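You operate a simulated robot arm through the tools that you are given. There is no shell and no other tool.

Carry out the task below with a simulated two-armed robot. There is one attempt and no reset: what you move stays moved.

JOB
Take the small bottle from the top of the clamp board and leave it on the packing table. Fetch the brown offcut from the top of the small grey table and set it on the card. Shut the right dust drawer. Turn the left stretcher knob to 1. Turn the right stretcher knob to 1. Open the upper drawer, put the white bottle inside of the shoe rack, then shut the drawer. Put the ticket marked "C" on the steel plate. Put the brush from the rack counter on the bay f shelf. Put the black tin from the packing table on the black offcut there and the silver tin on the bay d shelf. Take the grey can and leave it on the right end of the stretcher table. Open the lower drawer, fetch the cream wax bar from the packing table and stand it inside of the shoe rack and shut the drawer again. Do these in any order. Set down upright: small bottle, white bottle, grey can, wax bar.

The check looks at the end state, three seconds after you hand in, the way a careful person would. Anything else that was tipped, shoved, dropped, spilled or broken makes it a failure.

ROBOT AND FRAMES
Two 7-joint arms with two-finger parallel grippers on one trunk, on a base that drives. Base frame: it is fixed to the floor where the robot stands at the start and does not move with it; the origin is under the middle of the robot, x ahead of it, y to its left, z up. Units: mm, degrees, N and s.
The left shoulder is at the start at [50, 168, 1082], the right one opposite. With the tool pointing down near the work surface each hand reaches from about 200 to 660 mm from the robot's upright axis, wherever it stands, measured 20 degrees to its own side. Places, roughly: bay D shelf [300, 2300, 1100]; bay F shelf [300, 2300, 800]; brown offcut (6x4x2 cm) [3100, -1900, 600]; brush (15x6x5 cm) [900, 2900, 800]; card [3250, -2000, 500]; grey can [-250, 1500, 750]; left stretcher knob [3700, 1100, 1000]; lower drawer [700, 2700, 200]; lower drawer of the shoe rack [700, 2700, 100]; offcut [-500, 1250, 750]; packing table [-500, 1200, 800]; right dust drawer [3900, -1700, 600]; right end of the stretcher table (38x15 cm) [4380, 540, 780]; right stretcher knob [4200, 700, 1200]; small bottle [2750, -250, 750]; steel plate (9x7x2 cm) [2800, -100, 800]; ticket [750, 3000, 750]; tin [-250, 1250, 750]; upper drawer [700, 2700, 500]; upper drawer of the shoe rack [700, 2700, 500]; wax bar [-500, 1000, 1000]; white bottle [750, 2750, 750]. Payload 1.57 kg a hand.
The TCP of each hand is the grasp point between the finger pads, 30 mm short of the fingertips. In the tool frame z runs along the fingers and y along their closing line. Largest opening 80 mm; finger width 17, thickness 12; the body of the gripper, 40 by 82 mm, starts 80 mm behind the TCP.
Orientation is told as [roll, pitch, yaw] about the base's x, y, z axes, in that order, counted from this pose: with the fingers straight down and closing along the base's y, the tool's x points along the base's -x, its y along +y and its z along -z.

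CONTROLS
- The arms move only by the tool apply_moves. It takes "left_increments", "right_increments" or both (then of equal length, played together; a hand with none holds still); each is a list that holds one entry, the list of rows, each a list of 7 numbers: the turn, a rotation vector about the tool's x, y, z in degrees, then the shift along the tool's x, y, z in mm, then the closure in counts, from 0 (fully open) to 255 (shut). In form: [[[rx, ry, rz, dx, dy, dz, grip], ...]]. A call has 1 to 20 rows; each row shifts and turns the commanded pose from where the row before left it, along the tool's axes as they then stand. Each row takes 0.2 s and may step no farther than 50 mm and 8.6 degrees from the row before; otherwise, or with a gripper value out of range, the whole call is refused. Where a pose cannot be reached the arm comes as near as it can. A force on the tool above 40 N (or 10 N above the force at the start of the call, whichever is more), or a blocked arm, ends the call early, and 0.2 s more pass. Each finger travels about 45 mm/s and halts on what it meets, pressing with about 39 N; the grip force reading is that of the motor and also rises with nothing between the fingers. The clock runs only during rows and for 0.2 s after the last one: add rows that do not move to give the fingers time. The reply holds the time, the measured pose of the TCP, the force on the tool along the base axes, the opening and the grip force, in the units named above and with some noise, with the torque about the TCP (base axes, N m) and any sound that the robot's microphone picked up.
- Cameras (640 x 400 px; columns grow to the right, rows downward): "scene" is now at [129.3, 15.4, 1308.2]; the picture's right is [0.16, -0.99, 0.00], its down [-0.54, -0.09, -0.84] and it looks along [0.83, 0.14, -0.54] (base axes); focal length 262 px, centre (320, 200). "left" rides on the left gripper at [72, 7, -122] in its tool frame; the picture's right is [-0.09, 1.00, 0.00], its down [-0.84, -0.08, -0.54] and it looks along [-0.54, -0.05, 0.84] (tool axes); focal length 238 px, centre (320, 200). "right" rides on the right gripper at [72, -6, -122] in its tool frame; the picture's right is [0.09, 1.00, 0.00], its down [-0.84, 0.08, -0.54] and it looks along [-0.54, 0.05, 0.84] (tool axes); focal length 238 px, centre (320, 200).
- get_image(camera): a new picture of that camera. No time passes.
- slide_trunk(by): slides the trunk up (or, below 0, down) by that many mm; the arms and the scene camera ride with it, the base frame stays. It gives what a move gives, with no picture.
- base_move(legs): drives the robot by 1 to 6 legs, each [ahead, left, turn to the left] in mm, mm and degrees, along the robot's own axes; the way and the turn of a leg run together, so that a leg with both is an arc; at most 1500 mm and 180 degrees a leg. The arms and the cameras ride along, it lands a little off, and it stops where it bumps. It gives what a move gives.
- aim_head(pan, tilt): turns the head with the scene camera to pan (to the left, within 80 degrees either way) and tilt (down, from -29 to 69), counted from straight ahead of the robot. It gives what a move gives.
- measure_at(camera, pixels): for up to 12 pixels [column, row] of the newest picture of that camera ("zoom" is the newest enlarged one), the place [x, y, z] in the base frame of the surface seen there, good to about 2 mm, but the place of the scene camera against the robot may be out by one fixed shift of up to 12 mm in any direction. No time passes.
- close_up(camera, box): a new picture of the part [left, top, right, bottom] of that camera's present view, enlarged. No time passes.
- hand_in(): hands the job in; it is judged then, once.

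Leave the grippers open and the arms clear of the work at the hand-in unless told otherwise.

The tools are called after "Request:" as a command line: name --argument value ..., lists and objects as JSON in quotes. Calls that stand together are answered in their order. apply_moves: Moves the arms, as the interface text tells. Its arguments: {"type":"object","properties":{"left_increments":{"type":"array"},"right_increments":{"type":"array"}},"required":[]} The other tools are called the same way: slide_trunk (by) slides the trunk up or down; base_move (legs) drives the base; aim_head (pan, tilt) turns the head that bears the scene camera; get_image (camera) takes a picture; measure_at (camera, pixels) gives the place of the surface under pixels of a picture; close_up (camera, box) takes an enlarged picture of a part of a camera's view; hand_in () hands the job in.

At the start:

```text
t: 0.0
left_ee_pos: [372.7, 172.4, 1123.5]
left_tool_rot: [0.1, -0.2, 0.0]
left_ft_force: [-1.8, 0.8, 0.0]
left_wrist_torque: [-0.02, -0.03, -0.01]
left_opening: 80.2
left_grip_force: 0.0
right_ee_pos: [385.2, -141.8, 1096.4]
right_tool_rot: [0.1, 0.0, 0.0]
right_ft_force: [0.9, 1.0, -0.1]
right_wrist_torque: [0.0, 0.04, -0.03]
right_opening: 80.2
right_grip_force: 0.0
trunk travel left (down, up): [-250.0, 193.0]
robot x, y, heading: [-3.4, 0.0, -0.1]
head pan, tilt: [9.4, 32.9]
```

scene: 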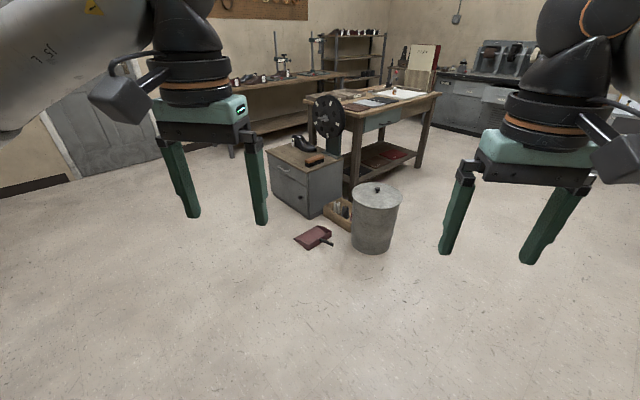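
right: 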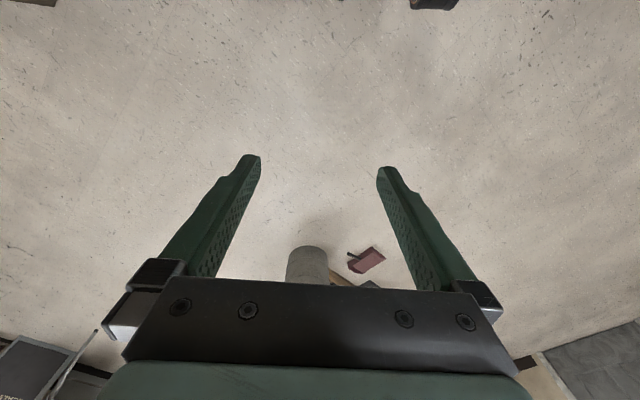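
left: 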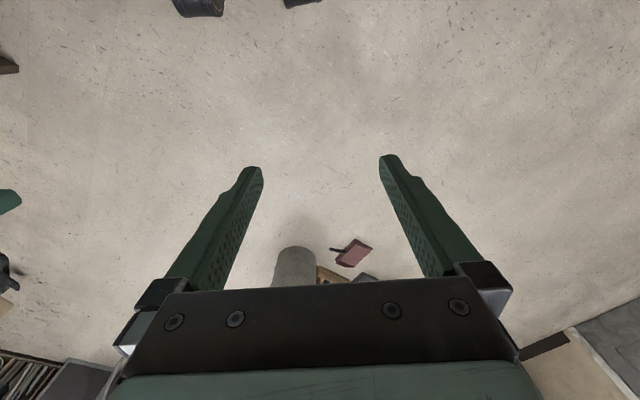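

I see the room from the start place: a bench group ahead, a small grey table, a bin and a dustpan on the floor. First I look around by turning the head, left first.

Request:
aim_head --pan 70 --tilt 20

Request:
get_image --camera "scene"

Request:
aim_head --pan 0 --tilt 15

Request:
get_image --camera "scene"

Request:
aim_head --pan -60 --tilt 15

Request:
get_image --camera "scene"

```text
t: 1.3
left_ee_pos: [372.4, 172.7, 1122.4]
left_tool_rot: [0.0, -0.1, 0.0]
left_ft_force: [-0.8, -0.7, 0.3]
left_wrist_torque: [-0.04, 0.02, 0.0]
left_opening: 79.9
left_grip_force: 0.1
right_ee_pos: [385.8, -143.4, 1096.5]
right_tool_rot: [0.2, 0.1, 0.0]
right_ft_force: [-0.1, -0.5, 0.6]
right_wrist_torque: [-0.03, 0.03, -0.01]
right_opening: 80.0
right_grip_force: 0.1
trunk travel left (down, up): [-250.0, 193.0]
robot x, y, heading: [-0.5, -0.9, 0.1]
head pan, tilt: [70.0, 20.0]
```

```text
taken
```

scene: 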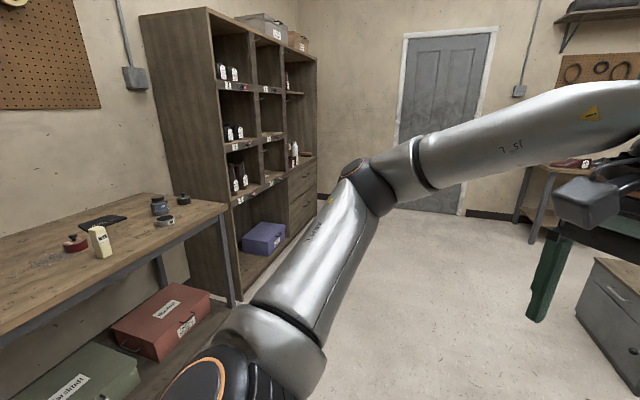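

```text
t: 2.7
left_ee_pos: [372.6, 174.6, 1122.9]
left_tool_rot: [0.0, -0.1, 0.1]
left_ft_force: [-0.2, -0.7, 0.2]
left_wrist_torque: [0.0, 0.02, -0.01]
left_opening: 79.8
left_grip_force: 0.0
right_ee_pos: [383.9, -142.3, 1097.3]
right_tool_rot: [0.1, 0.2, 0.1]
right_ft_force: [0.5, -0.2, -0.5]
right_wrist_torque: [0.02, -0.03, -0.04]
right_opening: 80.0
right_grip_force: 0.1
trunk travel left (down, up): [-250.0, 193.0]
robot x, y, heading: [1.6, 0.3, 0.1]
head pan, tilt: [0.0, 15.0]
```

```text
taken
```

scene: 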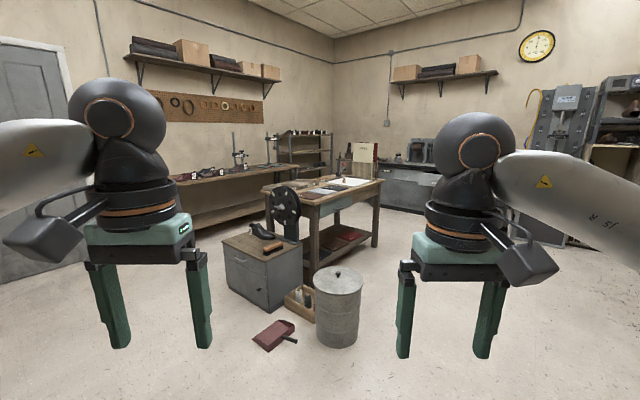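

```text
t: 4.0
left_ee_pos: [372.6, 173.7, 1122.5]
left_tool_rot: [0.0, -0.1, 0.1]
left_ft_force: [-0.1, -0.5, -0.5]
left_wrist_torque: [0.03, 0.0, -0.03]
left_opening: 80.0
left_grip_force: 0.1
right_ee_pos: [384.3, -142.8, 1096.2]
right_tool_rot: [0.1, 0.2, 0.0]
right_ft_force: [0.3, 0.2, -0.6]
right_wrist_torque: [-0.04, -0.03, 0.02]
right_opening: 79.9
right_grip_force: 0.2
trunk travel left (down, up): [-250.0, 193.0]
robot x, y, heading: [-1.9, 1.8, -0.0]
head pan, tilt: [-60.0, 15.0]
```

```text
taken
```

scene: 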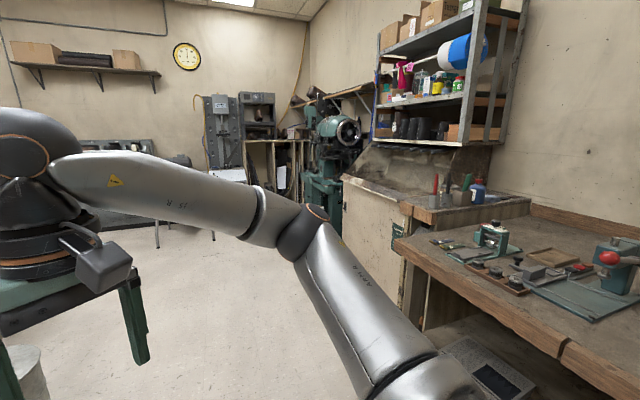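

The left view shows the packing table (with tins, cream bar) and the tall rack behind it. I turn the robot 90 degrees left to face these and take a picture.

Request:
base_move --legs '[[0, 0, 90]]'

Request:
aim_head --pan 15 --tilt 25

Request:
get_image --camera "scene"

```text
t: 8.2
left_ee_pos: [-174.9, 373.0, 1123.0]
left_tool_rot: [-0.1, -0.1, 90.2]
left_ft_force: [-0.4, -0.8, -0.1]
left_wrist_torque: [0.02, 0.01, -0.04]
left_opening: 80.1
left_grip_force: 0.0
right_ee_pos: [141.5, 384.7, 1096.5]
right_tool_rot: [0.0, 0.2, 90.0]
right_ft_force: [-0.8, 0.1, -0.5]
right_wrist_torque: [0.02, -0.02, -0.01]
right_opening: 80.0
right_grip_force: 0.1
trunk travel left (down, up): [-250.0, 193.0]
robot x, y, heading: [-1.5, -0.3, 90.0]
head pan, tilt: [-60.0, 15.0]
```

```text
t: 9.7
left_ee_pos: [-174.7, 371.7, 1123.0]
left_tool_rot: [0.1, -0.1, 90.2]
left_ft_force: [-0.7, 0.3, -0.6]
left_wrist_torque: [0.04, 0.0, 0.02]
left_opening: 79.9
left_grip_force: 0.0
right_ee_pos: [141.2, 385.7, 1097.1]
right_tool_rot: [0.1, 0.1, 90.2]
right_ft_force: [-0.2, -1.2, -0.4]
right_wrist_torque: [-0.02, 0.01, 0.03]
right_opening: 80.0
right_grip_force: 0.0
trunk travel left (down, up): [-250.0, 193.0]
robot x, y, heading: [-1.7, 1.4, 90.1]
head pan, tilt: [15.0, 25.0]
```

```text
taken
```

scene: 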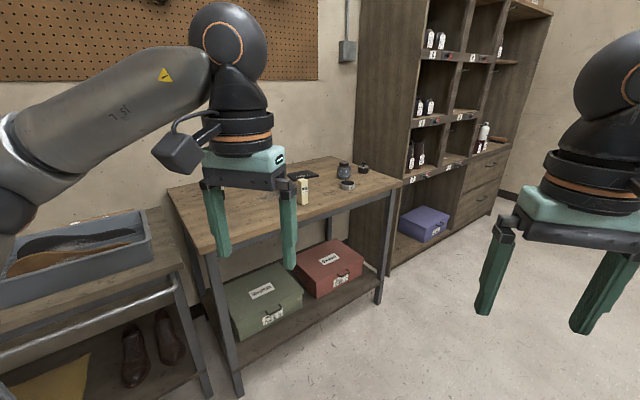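

The packing table stands along the left wall with the rack beyond. I measure places on the table edges and the rack.

Request:
measure_at --camera "scene" --pixels '[[215, 250], [400, 183], [170, 192], [335, 158], [303, 180], [345, 168], [363, 168], [347, 184], [305, 175], [388, 265], [490, 212], [430, 183]]'

Request:
close_up --camera "scene" --box '[280, 140, 400, 215]'

Request:
close_up --camera "scene" --box '[390, 0, 550, 240]'

```text
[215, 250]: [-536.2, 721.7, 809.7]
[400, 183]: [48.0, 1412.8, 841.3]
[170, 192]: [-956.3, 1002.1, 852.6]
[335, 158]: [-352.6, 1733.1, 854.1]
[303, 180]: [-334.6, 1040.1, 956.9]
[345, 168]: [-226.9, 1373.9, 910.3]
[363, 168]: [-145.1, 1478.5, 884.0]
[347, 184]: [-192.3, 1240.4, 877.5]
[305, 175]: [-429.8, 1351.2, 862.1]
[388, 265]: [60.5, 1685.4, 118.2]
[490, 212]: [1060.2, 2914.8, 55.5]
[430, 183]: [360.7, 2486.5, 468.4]
```

```text
5.33 times, centred on (340, 178) of scene
```

zoom: 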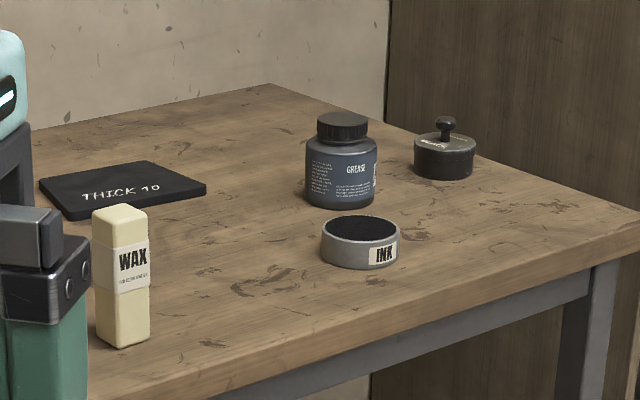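

```text
1.67 times, centred on (470, 120) of scene
```

zoom: 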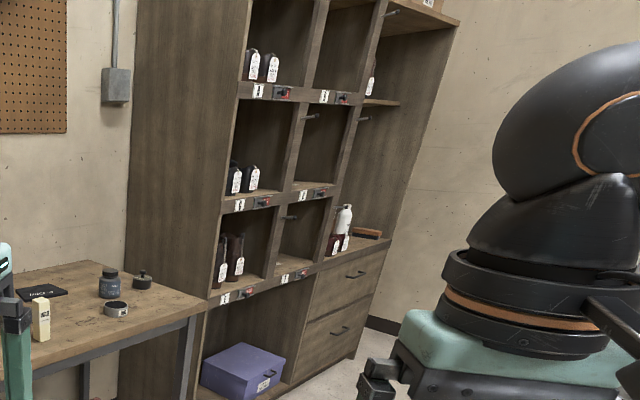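

The tables and the rack stand turned by about 50 degrees: the packing table's front edge runs along (0.645, 0.764), top at about z 850. On it stand wax, ink tin (silver), grease jar (grey), black lidded tin, black "THICK 10" slab. I drive to in front of the table and face it squarely.

Request:
base_move --legs '[[900, -150, 0], [0, 0, 50]]'

Request:
aim_head --pan 0 --tilt 40

Request:
get_image --camera "scene"

Request:
get_image --camera "left"

Request:
get_image --camera "right"

```text
t: 16.8
left_ee_pos: [-240.2, 1028.8, 1123.7]
left_tool_rot: [0.1, -0.1, 138.8]
left_ft_force: [-0.9, 0.2, -0.4]
left_wrist_torque: [0.02, -0.03, -0.02]
left_opening: 80.0
left_grip_force: 0.0
right_ee_pos: [-39.9, 1274.2, 1097.1]
right_tool_rot: [-0.1, 0.1, 138.7]
right_ft_force: [-0.3, -0.1, 0.6]
right_wrist_torque: [-0.01, 0.03, -0.01]
right_opening: 80.0
right_grip_force: 0.0
trunk travel left (down, up): [-250.0, 193.0]
robot x, y, heading: [157.7, 914.4, 138.6]
head pan, tilt: [15.0, 25.0]
```

```text
t: 17.6
left_ee_pos: [-238.9, 1028.5, 1121.5]
left_tool_rot: [0.0, -0.1, 138.6]
left_ft_force: [-0.3, -0.1, 0.8]
left_wrist_torque: [0.05, -0.01, -0.05]
left_opening: 79.9
left_grip_force: 0.1
right_ee_pos: [-39.2, 1274.6, 1096.0]
right_tool_rot: [0.1, 0.1, 138.7]
right_ft_force: [-0.2, -0.1, -0.5]
right_wrist_torque: [0.05, -0.01, 0.0]
right_opening: 80.1
right_grip_force: 0.1
trunk travel left (down, up): [-250.0, 193.0]
robot x, y, heading: [153.8, 911.4, 138.8]
head pan, tilt: [0.0, 40.0]
```

```text
taken
```

scene: 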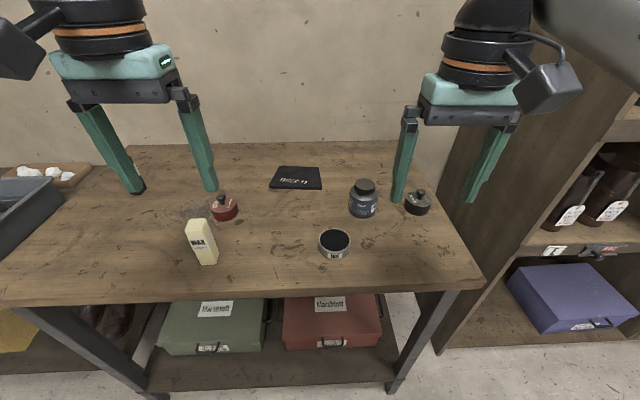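

```text
taken
```

left: 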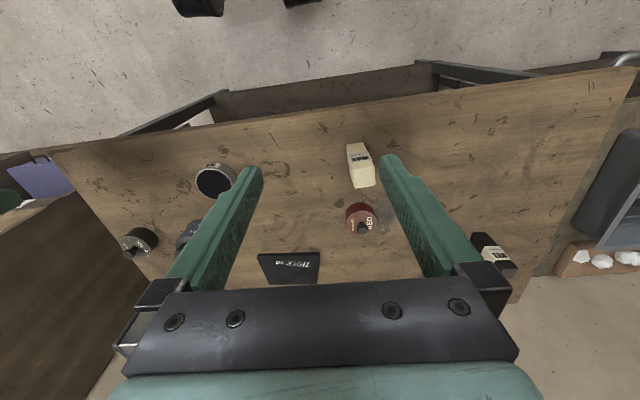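

```text
taken
```

right: 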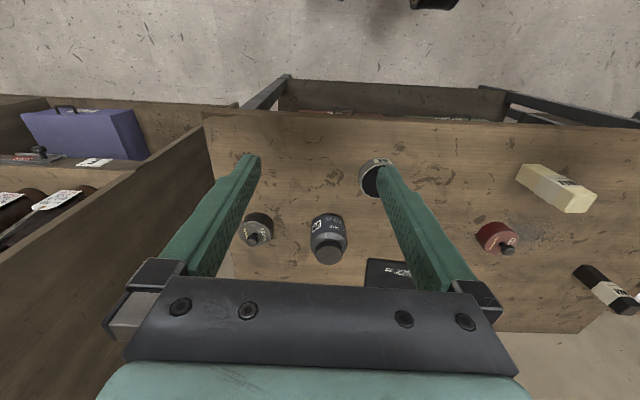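

From the hand cameras I see: silver INK tin, grease can, black knobbed tin, red tin, black slab, cream wax, and a black bar further left. I measure these with the hand cameras, which have no fixed shift.

Request:
close_up --camera "right" --box '[220, 140, 460, 290]'

Request:
measure_at --camera "right" --pixels '[[255, 237], [246, 222], [268, 228], [250, 245], [330, 257], [322, 225], [376, 182], [364, 178], [385, 164], [400, 272], [370, 265], [300, 280]]'

Request:
close_up --camera "left" --box '[100, 120, 530, 300]'

Request:
measure_at --camera "left" --pixels '[[260, 255], [317, 253], [270, 283], [316, 283], [359, 146], [365, 184], [349, 150], [361, 228], [215, 180], [196, 180], [490, 240], [508, 268]]'

```text
2.67 times, centred on (340, 215) of right
```

zoom: 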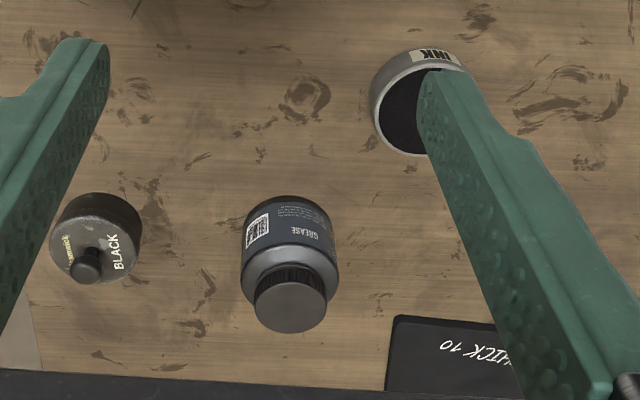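

```text
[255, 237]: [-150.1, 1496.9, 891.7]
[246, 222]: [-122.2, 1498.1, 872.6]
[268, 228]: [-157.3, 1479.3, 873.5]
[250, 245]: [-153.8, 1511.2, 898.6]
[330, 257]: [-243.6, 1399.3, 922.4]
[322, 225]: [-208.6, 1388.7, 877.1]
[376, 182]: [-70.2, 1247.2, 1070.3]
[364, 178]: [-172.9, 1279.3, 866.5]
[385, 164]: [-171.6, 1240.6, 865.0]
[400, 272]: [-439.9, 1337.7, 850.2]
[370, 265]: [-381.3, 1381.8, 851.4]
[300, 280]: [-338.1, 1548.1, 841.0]
```

```text
1.49 times, centred on (315, 210) of left
```

zoom: 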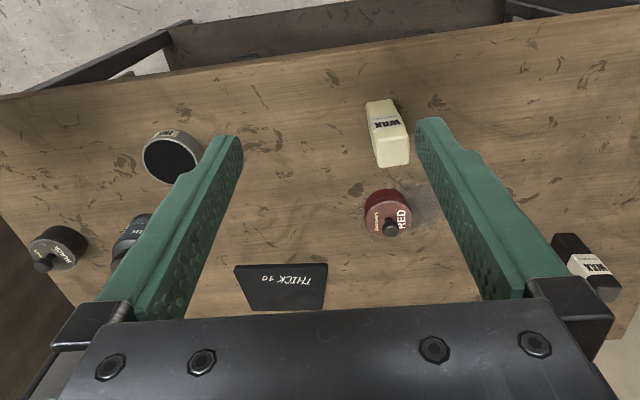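

```text
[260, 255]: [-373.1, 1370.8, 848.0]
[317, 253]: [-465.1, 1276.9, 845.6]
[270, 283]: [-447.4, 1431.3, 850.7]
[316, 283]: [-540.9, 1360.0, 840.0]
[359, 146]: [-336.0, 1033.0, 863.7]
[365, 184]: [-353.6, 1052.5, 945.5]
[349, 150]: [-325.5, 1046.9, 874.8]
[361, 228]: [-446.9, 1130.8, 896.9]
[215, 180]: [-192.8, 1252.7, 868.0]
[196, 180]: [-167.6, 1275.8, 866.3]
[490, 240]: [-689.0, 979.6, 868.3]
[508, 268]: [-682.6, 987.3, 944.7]
```

The offcut is about 750 mm ahead of the robot's axis, so I need to come closer. I look down at my own base to see how much room is left before the table.

Request:
aim_head --pan 0 --tilt 69

Request:
get_image --camera "scene"

```text
t: 18.5
left_ee_pos: [-237.2, 1028.2, 1122.4]
left_tool_rot: [0.0, 0.0, 138.6]
left_ft_force: [-0.1, 0.1, 0.6]
left_wrist_torque: [-0.02, 0.01, -0.01]
left_opening: 80.1
left_grip_force: 0.1
right_ee_pos: [-39.6, 1273.3, 1096.6]
right_tool_rot: [0.1, 0.1, 138.7]
right_ft_force: [-0.1, 0.7, 0.5]
right_wrist_torque: [0.0, -0.01, 0.0]
right_opening: 79.9
right_grip_force: 0.1
trunk travel left (down, up): [-250.0, 193.0]
robot x, y, heading: [155.8, 910.9, 138.9]
head pan, tilt: [0.0, 68.8]
```

```text
taken
```

scene: 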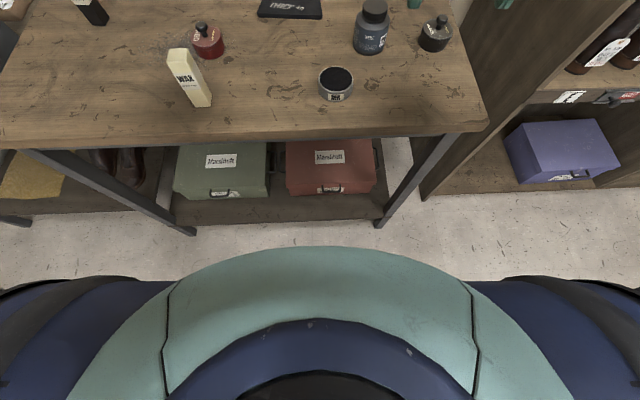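

Request:
measure_at --camera "scene" --pixels '[[320, 250], [320, 262], [320, 300], [280, 212], [380, 215], [195, 230], [320, 255], [220, 262], [440, 275], [330, 138], [470, 128], [30, 145]]'

```text
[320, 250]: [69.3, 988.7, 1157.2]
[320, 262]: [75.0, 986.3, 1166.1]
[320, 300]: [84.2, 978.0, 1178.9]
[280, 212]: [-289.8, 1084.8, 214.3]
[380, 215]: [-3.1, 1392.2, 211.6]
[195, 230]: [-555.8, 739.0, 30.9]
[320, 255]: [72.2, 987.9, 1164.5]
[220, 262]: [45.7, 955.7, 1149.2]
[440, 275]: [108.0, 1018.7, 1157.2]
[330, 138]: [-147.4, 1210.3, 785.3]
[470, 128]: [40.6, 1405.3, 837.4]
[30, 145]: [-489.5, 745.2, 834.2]
```

The torso hides the base. In the hand pictures, dark shapes at the top edge may be my own base; I measure those.

Request:
get_image --camera "left"

Request:
measure_at --camera "left" --pixels '[[200, 12], [220, 5], [300, 4], [180, 10], [205, 14], [260, 20]]'

Request:
get_image --camera "right"

Request:
measure_at --camera "right" --pixels '[[430, 7], [415, 6], [453, 6], [430, 3], [350, 5]]'

```text
taken
```

left: 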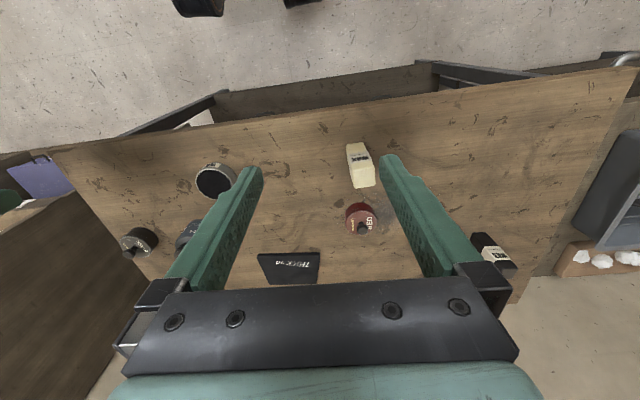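

```text
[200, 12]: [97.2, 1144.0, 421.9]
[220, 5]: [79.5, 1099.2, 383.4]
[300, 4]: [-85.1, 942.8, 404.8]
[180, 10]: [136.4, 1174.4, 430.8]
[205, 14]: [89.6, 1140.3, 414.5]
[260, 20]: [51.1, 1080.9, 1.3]
```

```text
taken
```

right: 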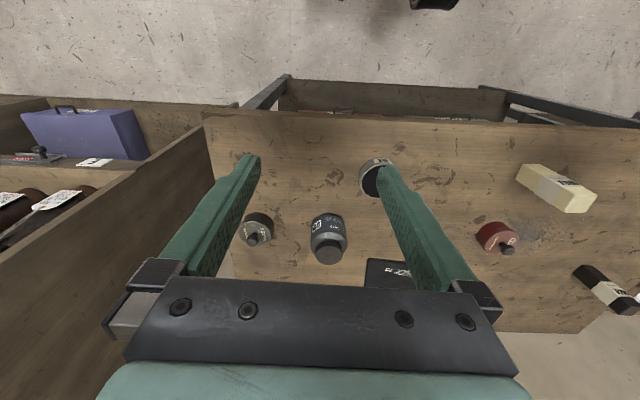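

```text
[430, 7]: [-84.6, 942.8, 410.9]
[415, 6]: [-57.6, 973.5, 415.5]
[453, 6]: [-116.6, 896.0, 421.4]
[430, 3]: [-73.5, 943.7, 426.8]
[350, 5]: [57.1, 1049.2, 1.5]
```

The front pods of my base reach about 200 mm ahead of the axis and the table legs are 405 mm away, so there is room. I drive 130 mm ahead.

Request:
base_move --legs '[[130, 0, 0]]'

Request:
aim_head --pan 0 --tilt 45

Request:
get_image --camera "right"

Request:
get_image --camera "scene"

```text
t: 19.8
left_ee_pos: [-332.6, 1113.3, 1122.4]
left_tool_rot: [0.0, -0.1, 138.5]
left_ft_force: [0.1, -0.3, 0.4]
left_wrist_torque: [-0.01, 0.01, -0.04]
left_opening: 79.9
left_grip_force: 0.2
right_ee_pos: [-134.2, 1357.7, 1096.8]
right_tool_rot: [0.1, 0.1, 138.5]
right_ft_force: [0.0, 0.0, -0.2]
right_wrist_torque: [-0.03, -0.02, 0.01]
right_opening: 80.0
right_grip_force: 0.1
trunk travel left (down, up): [-250.0, 193.0]
robot x, y, heading: [60.3, 989.6, 138.5]
head pan, tilt: [0.0, 68.8]
```

```text
t: 20.6
left_ee_pos: [-332.8, 1112.7, 1123.8]
left_tool_rot: [0.0, -0.1, 138.5]
left_ft_force: [-0.3, -0.8, 0.4]
left_wrist_torque: [0.03, 0.01, 0.02]
left_opening: 80.0
left_grip_force: 0.1
right_ee_pos: [-133.0, 1358.2, 1096.7]
right_tool_rot: [0.1, 0.1, 138.4]
right_ft_force: [0.5, -0.2, 0.4]
right_wrist_torque: [-0.01, -0.01, -0.04]
right_opening: 80.1
right_grip_force: 0.1
trunk travel left (down, up): [-250.0, 193.0]
robot x, y, heading: [63.1, 994.8, 138.3]
head pan, tilt: [0.0, 45.0]
```

```text
taken
```

right: 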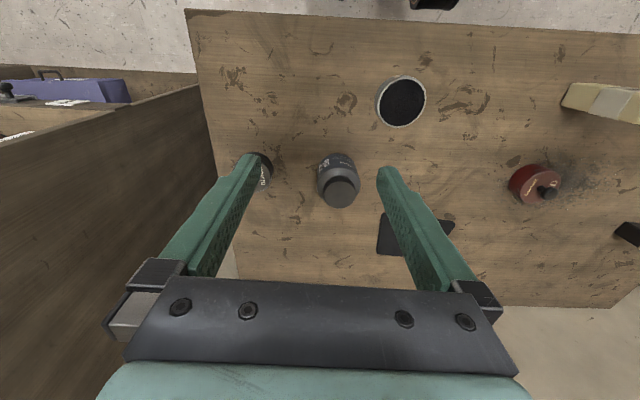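

```text
taken
```

scene: 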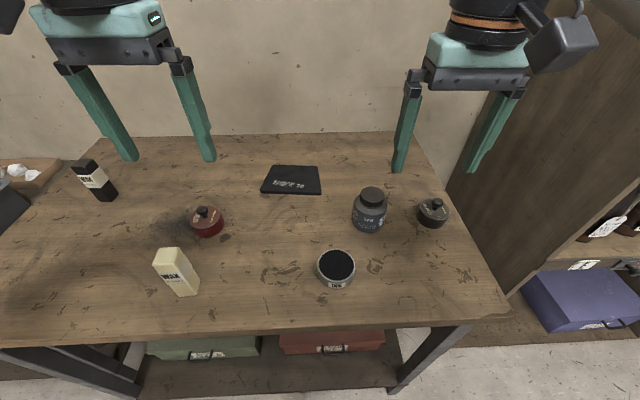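

The right hand camera sees the black tin at (262,170), partly behind the finger. I move the right hand above the tin at the present height and look again.

Request:
apply_moves --right_increments '[[[0, 0, 0, -30, -30, 0, 0], [0, 0, 0, -30, -30, 0, 0], [0, 0, 0, -20, -30, 0, 0], [0, 0, 0, 0, 0, 30, 0], [0, 0, 0, 0, 0, 0, 0]]]'

Request:
get_image --camera "right"

```text
t: 21.8
left_ee_pos: [-332.0, 1111.5, 1122.9]
left_tool_rot: [0.0, -0.1, 138.5]
left_ft_force: [0.0, 0.7, -0.2]
left_wrist_torque: [0.02, -0.02, -0.02]
left_opening: 80.2
left_grip_force: 0.1
right_ee_pos: [-132.5, 1479.2, 1067.8]
right_tool_rot: [0.0, -0.1, 138.5]
right_ft_force: [0.4, -0.4, 0.4]
right_wrist_torque: [0.02, -0.01, -0.02]
right_opening: 80.2
right_grip_force: 0.1
trunk travel left (down, up): [-250.0, 193.0]
robot x, y, heading: [61.5, 990.9, 138.7]
head pan, tilt: [0.0, 45.0]
```

```text
taken
```

right: 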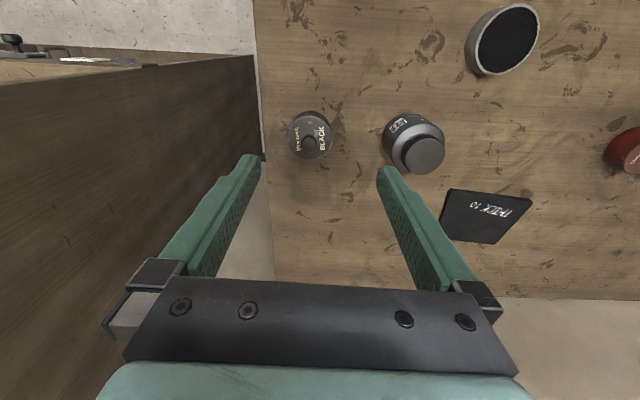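

The black tin is at (311,135). I measure its rim and knob, plus the slab and the grease can.

Request:
measure_at --camera "right" --pixels '[[291, 137], [329, 135], [309, 144], [311, 157], [320, 118], [301, 118], [415, 155], [450, 190], [532, 198], [442, 236], [497, 243], [485, 215]]'

Request:
close_up --camera "right" --box '[260, 90, 460, 215]'

```text
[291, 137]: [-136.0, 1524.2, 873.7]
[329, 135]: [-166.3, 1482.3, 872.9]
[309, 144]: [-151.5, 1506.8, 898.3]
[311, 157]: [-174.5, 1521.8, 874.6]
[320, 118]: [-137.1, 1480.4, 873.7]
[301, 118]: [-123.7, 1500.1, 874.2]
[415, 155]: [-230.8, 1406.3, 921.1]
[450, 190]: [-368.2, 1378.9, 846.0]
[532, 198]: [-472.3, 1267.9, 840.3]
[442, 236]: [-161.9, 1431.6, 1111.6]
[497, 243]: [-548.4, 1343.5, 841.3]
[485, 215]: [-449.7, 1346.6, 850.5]
```

```text
3.20 times, centred on (360, 152) of right
```

zoom: 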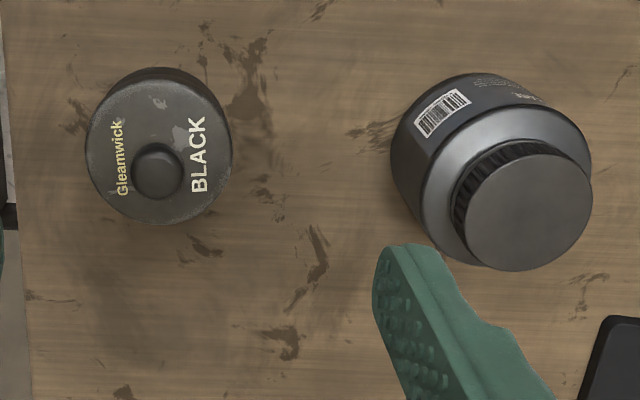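

The tin's centre is at about (-151.5, 1505), lid at z 874, about 57 mm wide. I line up, go down with the fingers astride it, and close.

Request:
apply_moves --right_increments '[[[0, 0, 0, -31, -7, 0, 0], [0, 0, 0, 0, 0, 40, 0], [0, 0, 0, 0, 0, 40, 0], [0, 0, 0, 0, 0, 40, 0], [0, 0, 0, 0, 0, 40, 0], [0, 0, 0, 0, 0, 31, 0], [0, 0, 0, 0, 0, 0, 0]]]'

Request:
get_image --camera "right"

```text
t: 23.4
left_ee_pos: [-332.8, 1112.6, 1123.3]
left_tool_rot: [0.0, -0.1, 138.5]
left_ft_force: [0.5, 0.2, -0.3]
left_wrist_torque: [0.01, 0.03, 0.02]
left_opening: 79.9
left_grip_force: 0.0
right_ee_pos: [-151.8, 1506.6, 873.4]
right_tool_rot: [0.1, 0.1, 138.5]
right_ft_force: [0.8, 0.6, 0.1]
right_wrist_torque: [-0.03, 0.0, -0.02]
right_opening: 80.1
right_grip_force: 0.0
trunk travel left (down, up): [-250.0, 193.0]
robot x, y, heading: [61.3, 992.3, 138.4]
head pan, tilt: [0.0, 45.0]
```

```text
taken
```

right: 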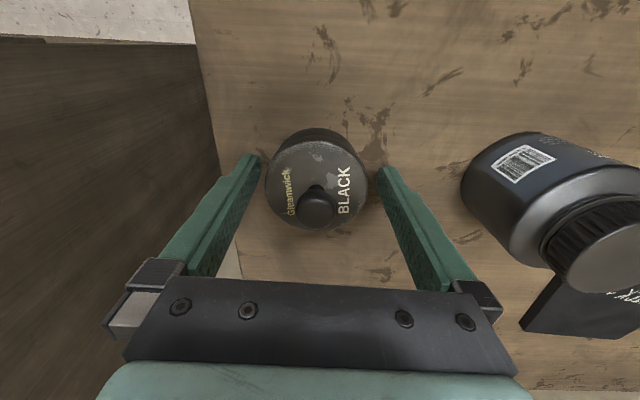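

The tin sits between the fingers at (318,185). I close the right gripper.

Request:
apply_moves --right_increments '[[[0, 0, 0, 0, 0, 0, 255], [0, 0, 0, 0, 0, 0, 255], [0, 0, 0, 0, 0, 0, 255], [0, 0, 0, 0, 0, 0, 255], [0, 0, 0, 0, 0, 0, 255]]]'

Request:
get_image --camera "right"

```text
t: 24.6
left_ee_pos: [-332.8, 1112.8, 1122.4]
left_tool_rot: [0.1, 0.0, 138.5]
left_ft_force: [0.0, -1.1, 0.7]
left_wrist_torque: [0.03, -0.01, 0.01]
left_opening: 80.0
left_grip_force: 0.1
right_ee_pos: [-152.1, 1507.5, 874.3]
right_tool_rot: [0.0, 0.1, 138.4]
right_ft_force: [0.3, 0.1, 0.1]
right_wrist_torque: [0.0, 0.02, -0.04]
right_opening: 59.2
right_grip_force: 38.7
trunk travel left (down, up): [-250.0, 193.0]
robot x, y, heading: [62.0, 990.9, 138.4]
head pan, tilt: [0.0, 45.0]
heard: snap
```

```text
taken
```

right: 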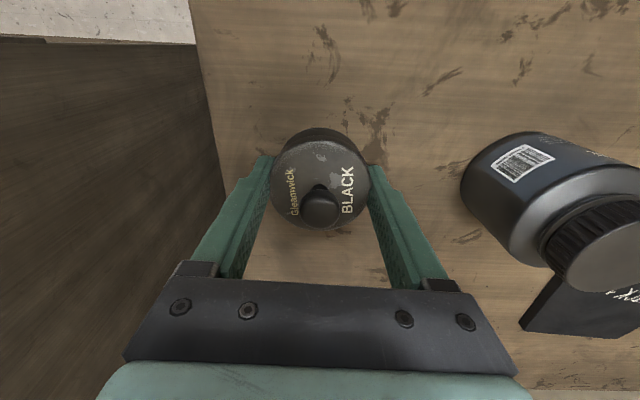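

Held at 59 mm opening, 39 N, and I heard a "snap". I look closely at the tin to check that nothing broke.

Request:
close_up --camera "right" --box '[240, 110, 400, 250]'

Request:
get_image --camera "scene"

Request:
close_up --camera "scene" --box '[380, 120, 520, 250]'

```text
2.86 times, centred on (320, 180) of right
```

zoom: 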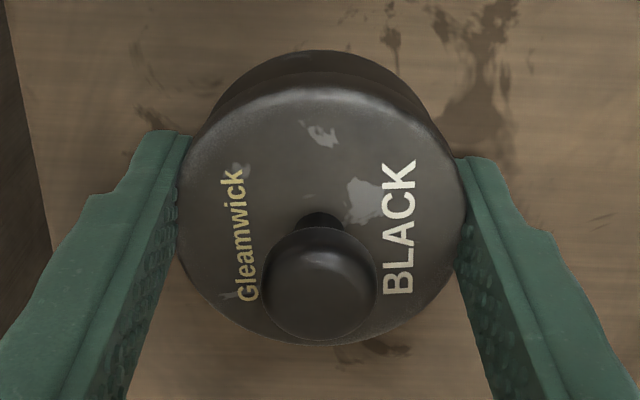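

```text
taken
```

scene: 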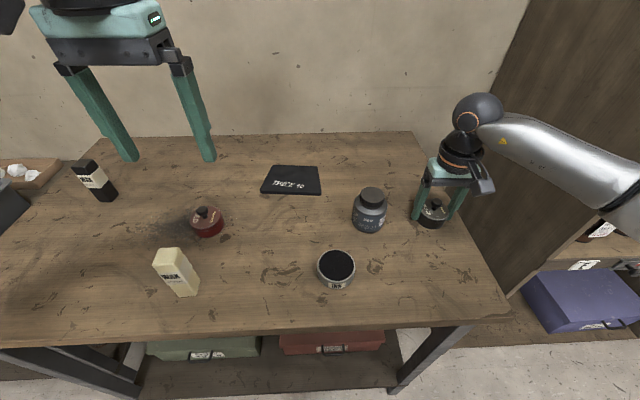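

```text
3.08 times, centred on (450, 185) of scene
```

zoom: 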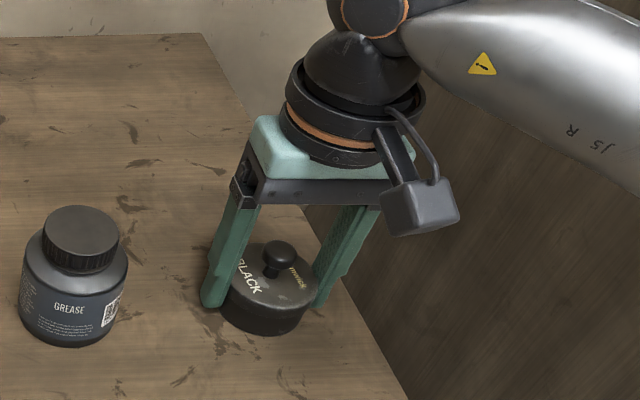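

The tin looks whole. I lift it 130 mm; then I shift the base left and a bit ahead so that the slab comes into the right hand's reach.

Request:
apply_moves --right_increments '[[[0, 0, 0, 0, 0, -15, 255], [0, 0, 0, 0, 0, -40, 255], [0, 0, 0, 0, 0, -40, 255], [0, 0, 0, 0, 0, -35, 255]]]'

Request:
base_move --legs '[[50, 180, 2]]'

Request:
get_image --camera "right"

Request:
get_image --camera "scene"

```text
t: 25.6
left_ee_pos: [-332.6, 1112.4, 1121.8]
left_tool_rot: [0.1, -0.1, 138.5]
left_ft_force: [0.4, -0.3, 0.1]
left_wrist_torque: [-0.03, 0.01, -0.01]
left_opening: 79.8
left_grip_force: 0.0
right_ee_pos: [-153.4, 1506.4, 1004.9]
right_tool_rot: [-0.1, 0.1, 138.6]
right_ft_force: [-0.5, -0.9, -1.7]
right_wrist_torque: [0.0, 0.02, 0.01]
right_opening: 59.0
right_grip_force: 39.0
trunk travel left (down, up): [-250.0, 193.0]
robot x, y, heading: [61.2, 995.3, 138.5]
head pan, tilt: [0.0, 45.0]
```

```text
t: 27.9
left_ee_pos: [-461.9, 963.0, 1121.1]
left_tool_rot: [0.0, 0.1, 140.5]
left_ft_force: [-0.7, -0.4, -0.2]
left_wrist_torque: [0.0, -0.03, 0.0]
left_opening: 80.2
left_grip_force: 0.1
right_ee_pos: [-297.1, 1363.6, 1007.2]
right_tool_rot: [0.1, 0.1, 140.5]
right_ft_force: [-0.7, 1.1, -1.1]
right_wrist_torque: [-0.01, -0.01, 0.0]
right_opening: 59.1
right_grip_force: 39.0
trunk travel left (down, up): [-250.0, 193.0]
robot x, y, heading: [-67.0, 861.9, 140.6]
head pan, tilt: [0.0, 45.0]
```

```text
taken
```

right: 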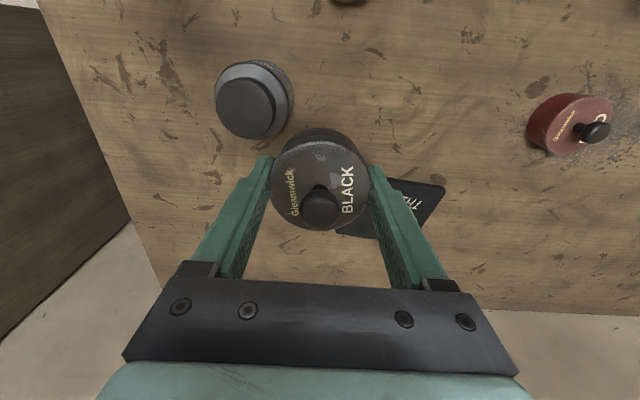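

```text
taken
```

scene: 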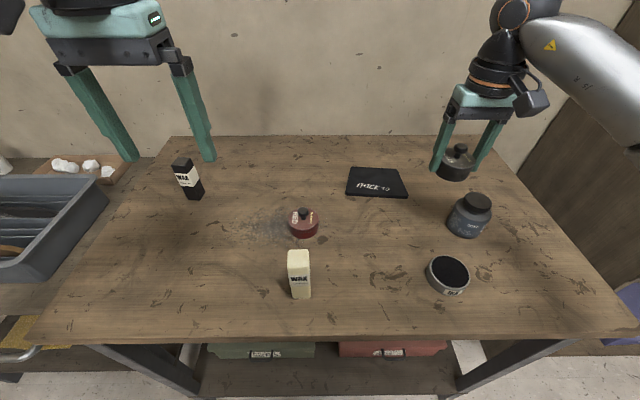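

The slab's centre is at (-457, 1360). I move the tin over it.

Request:
apply_moves --right_increments '[[[0, 0, 0, -30, 26, 0, 255], [0, 0, 0, -30, 26, 0, 255], [0, 0, 0, -30, 26, 0, 255], [0, 0, 0, -31, 26, 0, 255], [0, 0, 0, 0, 0, 30, 255], [0, 0, 0, 0, 0, 0, 255]]]'

Request:
get_image --camera "right"

Request:
close_up --camera "scene" --box '[300, 60, 500, 240]'

```text
t: 29.3
left_ee_pos: [-463.2, 962.9, 1123.7]
left_tool_rot: [0.0, -0.1, 140.7]
left_ft_force: [-0.3, 0.4, 0.0]
left_wrist_torque: [-0.02, 0.01, 0.0]
left_opening: 80.2
left_grip_force: 0.0
right_ee_pos: [-445.4, 1356.3, 977.9]
right_tool_rot: [0.1, -0.1, 140.6]
right_ft_force: [0.1, 0.2, -1.6]
right_wrist_torque: [-0.01, 0.0, 0.01]
right_opening: 59.1
right_grip_force: 39.1
right hand out of reach, approached as far as the arm can: row 4
trunk travel left (down, up): [-250.0, 193.0]
robot x, y, heading: [-64.6, 855.9, 140.5]
head pan, tilt: [0.0, 45.0]
```

```text
taken
```

right: 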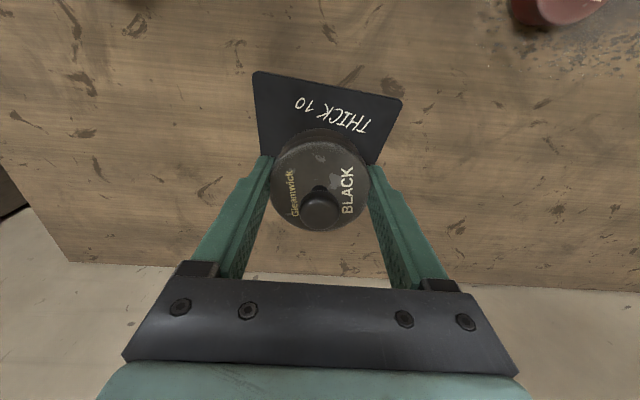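

```text
2.22 times, centred on (400, 150) of scene
```

zoom: 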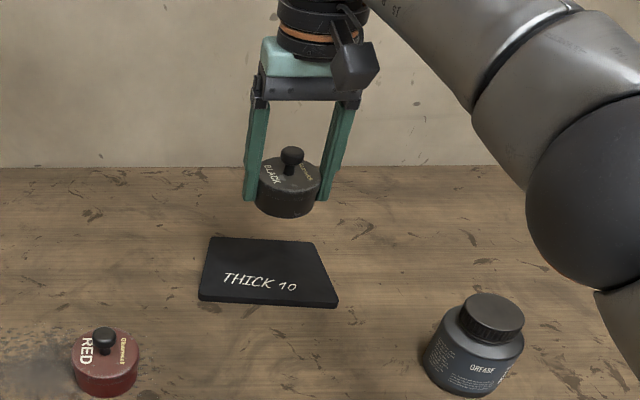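

The arm came up about 12 mm short of the centre. I measure the slab's corners from here to check.

Request:
measure_at --camera "right" --pixels '[[257, 76], [398, 103], [263, 150], [376, 160], [330, 110], [200, 200]]'

```text
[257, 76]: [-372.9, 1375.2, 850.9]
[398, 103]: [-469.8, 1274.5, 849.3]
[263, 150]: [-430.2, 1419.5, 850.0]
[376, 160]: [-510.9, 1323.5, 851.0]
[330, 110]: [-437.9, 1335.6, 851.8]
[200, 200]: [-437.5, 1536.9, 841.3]
```

The tin's centre would be 39 mm in from the slab's front edge; I want about 47. I go down part way and try again to go further out.

Request:
apply_moves --right_increments '[[[0, 0, 0, 0, 0, 40, 255], [0, 0, 0, 0, 0, 20, 255], [0, 0, 0, -12, 0, 0, 255], [0, 0, 0, 0, 0, 0, 255]]]'

Request:
get_image --camera "right"

```text
t: 30.3
left_ee_pos: [-463.3, 962.6, 1122.4]
left_tool_rot: [0.1, -0.2, 140.6]
left_ft_force: [0.4, 0.4, 0.3]
left_wrist_torque: [0.02, 0.0, 0.0]
left_opening: 79.8
left_grip_force: 0.1
right_ee_pos: [-453.1, 1365.5, 914.3]
right_tool_rot: [0.0, 0.0, 140.5]
right_ft_force: [0.5, 0.8, -0.7]
right_wrist_torque: [0.02, 0.01, -0.01]
right_opening: 59.1
right_grip_force: 39.0
trunk travel left (down, up): [-250.0, 193.0]
robot x, y, heading: [-64.1, 859.3, 140.5]
head pan, tilt: [0.0, 45.0]
```

```text
taken
```

right: 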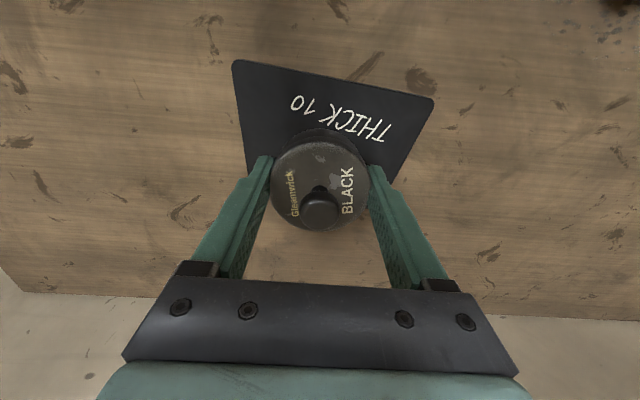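

Now at depth 51 mm, well inside. I lower the tin on to the slab gently.

Request:
apply_moves --right_increments '[[[0, 0, 0, 0, 0, 15, 255], [0, 0, 0, 0, 0, 8, 255], [0, 0, 0, 0, 0, 4, 255], [0, 0, 0, 0, 0, 2, 255], [0, 0, 0, 0, 0, 0, 255]]]'

```text
t: 31.5
left_ee_pos: [-463.2, 963.0, 1122.7]
left_tool_rot: [0.0, -0.1, 140.5]
left_ft_force: [0.2, 0.7, 0.3]
left_wrist_torque: [-0.04, 0.01, 0.04]
left_opening: 80.0
left_grip_force: 0.0
right_ee_pos: [-451.8, 1366.0, 886.1]
right_tool_rot: [0.1, 0.1, 140.5]
right_ft_force: [0.7, -0.6, -1.0]
right_wrist_torque: [-0.01, 0.04, -0.04]
right_opening: 59.1
right_grip_force: 38.9
trunk travel left (down, up): [-250.0, 193.0]
robot x, y, heading: [-65.4, 860.7, 140.6]
head pan, tilt: [0.0, 45.0]
```

No contact yet (force -1 N). I lower in 1 mm steps.

Request:
apply_moves --right_increments '[[[0, 0, 0, 0, 0, 1, 255], [0, 0, 0, 0, 0, 1, 255], [0, 0, 0, 0, 0, 0, 255]]]'

```text
t: 32.3
left_ee_pos: [-461.7, 963.4, 1122.8]
left_tool_rot: [-0.1, 0.0, 140.6]
left_ft_force: [-0.5, 0.3, 0.7]
left_wrist_torque: [-0.01, 0.03, 0.03]
left_opening: 80.0
left_grip_force: 0.0
right_ee_pos: [-454.3, 1365.8, 885.4]
right_tool_rot: [0.1, 0.1, 140.5]
right_ft_force: [0.7, -0.3, -1.4]
right_wrist_torque: [0.04, 0.0, 0.02]
right_opening: 59.1
right_grip_force: 39.4
trunk travel left (down, up): [-250.0, 193.0]
robot x, y, heading: [-62.8, 859.9, 140.6]
head pan, tilt: [0.0, 45.0]
```

Request:
apply_moves --right_increments '[[[0, 0, 0, 0, 0, 1, 255], [0, 0, 0, 0, 0, 1, 255], [0, 0, 0, 0, 0, 1, 255], [0, 0, 0, 0, 0, 0, 255]]]'

Request:
get_image --camera "right"

Request:
close_up --camera "scene" --box '[300, 100, 460, 220]'

```text
t: 33.3
left_ee_pos: [-460.8, 962.5, 1122.6]
left_tool_rot: [-0.1, -0.1, 140.6]
left_ft_force: [-0.1, 0.2, 0.8]
left_wrist_torque: [0.03, 0.01, 0.0]
left_opening: 79.9
left_grip_force: 0.0
right_ee_pos: [-453.9, 1367.6, 883.7]
right_tool_rot: [0.0, -0.1, 140.5]
right_ft_force: [1.7, -1.0, 7.1]
right_wrist_torque: [0.07, -0.04, -0.03]
right_opening: 59.2
right_grip_force: 40.0
trunk travel left (down, up): [-250.0, 193.0]
robot x, y, heading: [-63.0, 862.6, 140.4]
head pan, tilt: [0.0, 45.0]
```

```text
taken
```

right: 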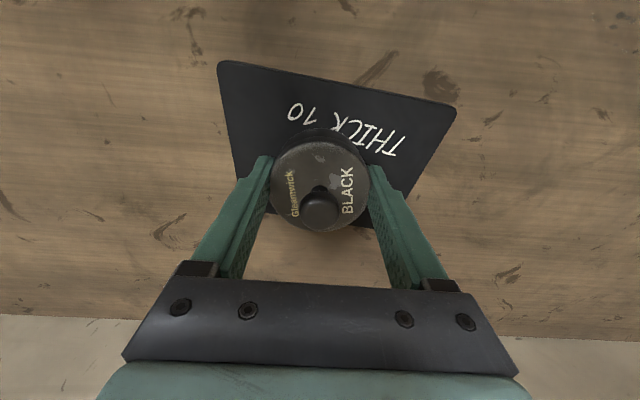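

```text
3.33 times, centred on (380, 160) of scene
```

zoom: 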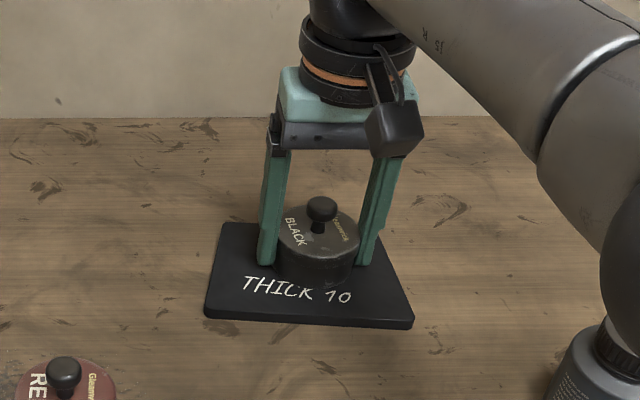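

Contact is made (7 N). The tin stands on the slab; I open the fingers and lift straight up.

Request:
apply_moves --right_increments '[[[0, 0, 0, 0, 0, -1, 255], [0, 0, 0, 0, 0, 0, 128], [0, 0, 0, 0, 0, 0, 0], [0, 0, 0, 0, 0, 0, 0], [0, 0, 0, 0, 0, 0, 0], [0, 0, 0, 0, 0, -20, 0], [0, 0, 0, 0, 0, -40, 0], [0, 0, 0, 0, 0, -40, 0], [0, 0, 0, 0, 0, -40, 0]]]'

Request:
get_image --camera "right"

Request:
get_image --camera "scene"

```text
t: 35.3
left_ee_pos: [-463.5, 962.4, 1123.0]
left_tool_rot: [0.0, 0.0, 140.4]
left_ft_force: [0.2, 0.5, -0.6]
left_wrist_torque: [0.01, 0.01, 0.01]
left_opening: 79.9
left_grip_force: 0.1
right_ee_pos: [-441.1, 1345.8, 1030.0]
right_tool_rot: [0.0, 0.0, 140.4]
right_ft_force: [0.1, 0.2, 0.5]
right_wrist_torque: [0.02, -0.01, 0.0]
right_opening: 79.8
right_grip_force: 0.1
right hand out of reach, approached as far as the arm can: row 8, 9
trunk travel left (down, up): [-250.0, 193.0]
robot x, y, heading: [-67.8, 860.2, 140.5]
head pan, tilt: [0.0, 45.0]
heard: snap
```

```text
taken
```

right: 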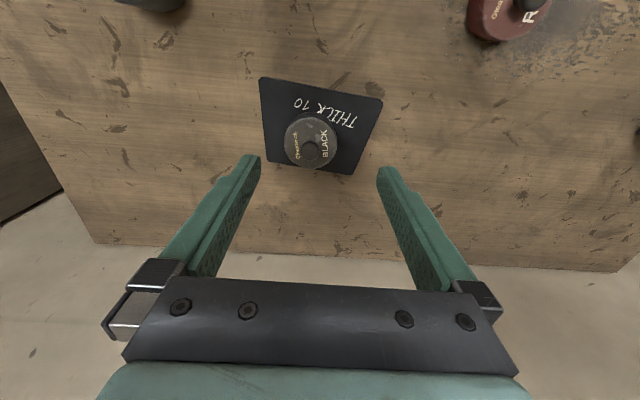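

```text
taken
```

scene: 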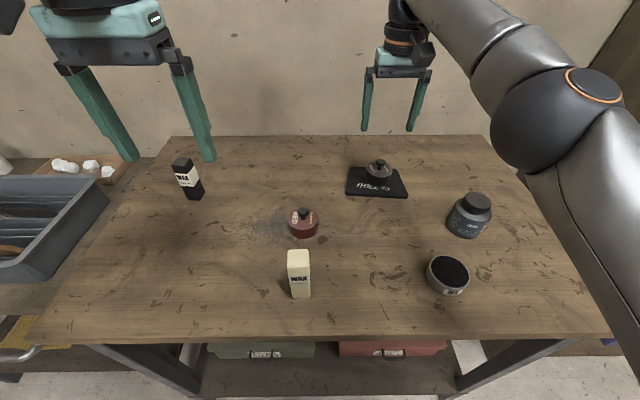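

The black tin stands on the slab, and the "snap" seems to be only the sound of gripping. Next I draw the right hand back and drive along to the rack for a survey.

Request:
apply_moves --right_increments '[[[0, 0, 0, 40, 0, -20, 0], [0, 0, 0, 45, 0, -20, 0], [0, 0, 0, 45, -10, -20, 0], [0, 0, 0, 45, -15, 0, 0], [0, 0, 0, 30, -15, 0, 0]]]'

Request:
base_move --legs '[[-250, 0, 0], [0, -1200, 0]]'

Request:
aim_head --pan 0 --tilt 25

Request:
get_image --camera "scene"

```text
refused: row 3 steps farther than a row can; nothing moved
```

```text
t: 47.6
left_ee_pos: [501.0, 1742.0, 1122.7]
left_tool_rot: [0.0, -0.1, 140.9]
left_ft_force: [0.2, 0.4, 0.0]
left_wrist_torque: [0.01, 0.0, -0.03]
left_opening: 80.0
left_grip_force: 0.1
right_ee_pos: [521.1, 2124.3, 1030.5]
right_tool_rot: [0.1, 0.1, 140.8]
right_ft_force: [-0.5, 0.5, 0.2]
right_wrist_torque: [0.01, 0.02, 0.0]
right_opening: 80.0
right_grip_force: 0.1
trunk travel left (down, up): [-250.0, 193.0]
robot x, y, heading: [900.2, 1640.4, 140.8]
head pan, tilt: [0.0, 45.0]
```

```text
t: 48.5
left_ee_pos: [501.9, 1742.1, 1123.0]
left_tool_rot: [0.0, -0.1, 140.8]
left_ft_force: [0.4, -0.6, 0.7]
left_wrist_torque: [0.0, 0.0, -0.05]
left_opening: 80.3
left_grip_force: 0.0
right_ee_pos: [521.4, 2124.3, 1029.4]
right_tool_rot: [0.1, 0.1, 140.7]
right_ft_force: [-0.1, 0.1, 0.4]
right_wrist_torque: [0.03, -0.01, -0.03]
right_opening: 80.2
right_grip_force: 0.1
trunk travel left (down, up): [-250.0, 193.0]
robot x, y, heading: [898.2, 1645.6, 140.6]
head pan, tilt: [0.0, 25.0]
```

```text
taken
```

scene: 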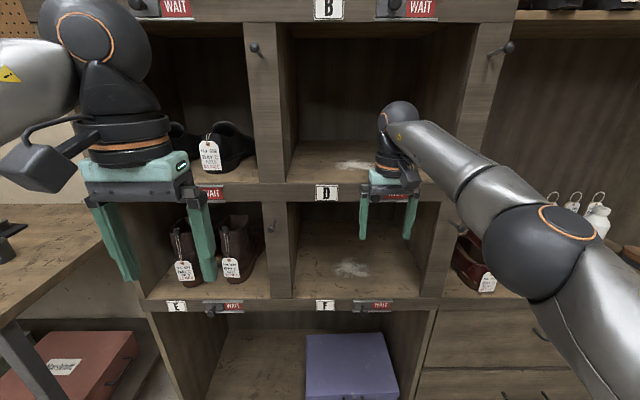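

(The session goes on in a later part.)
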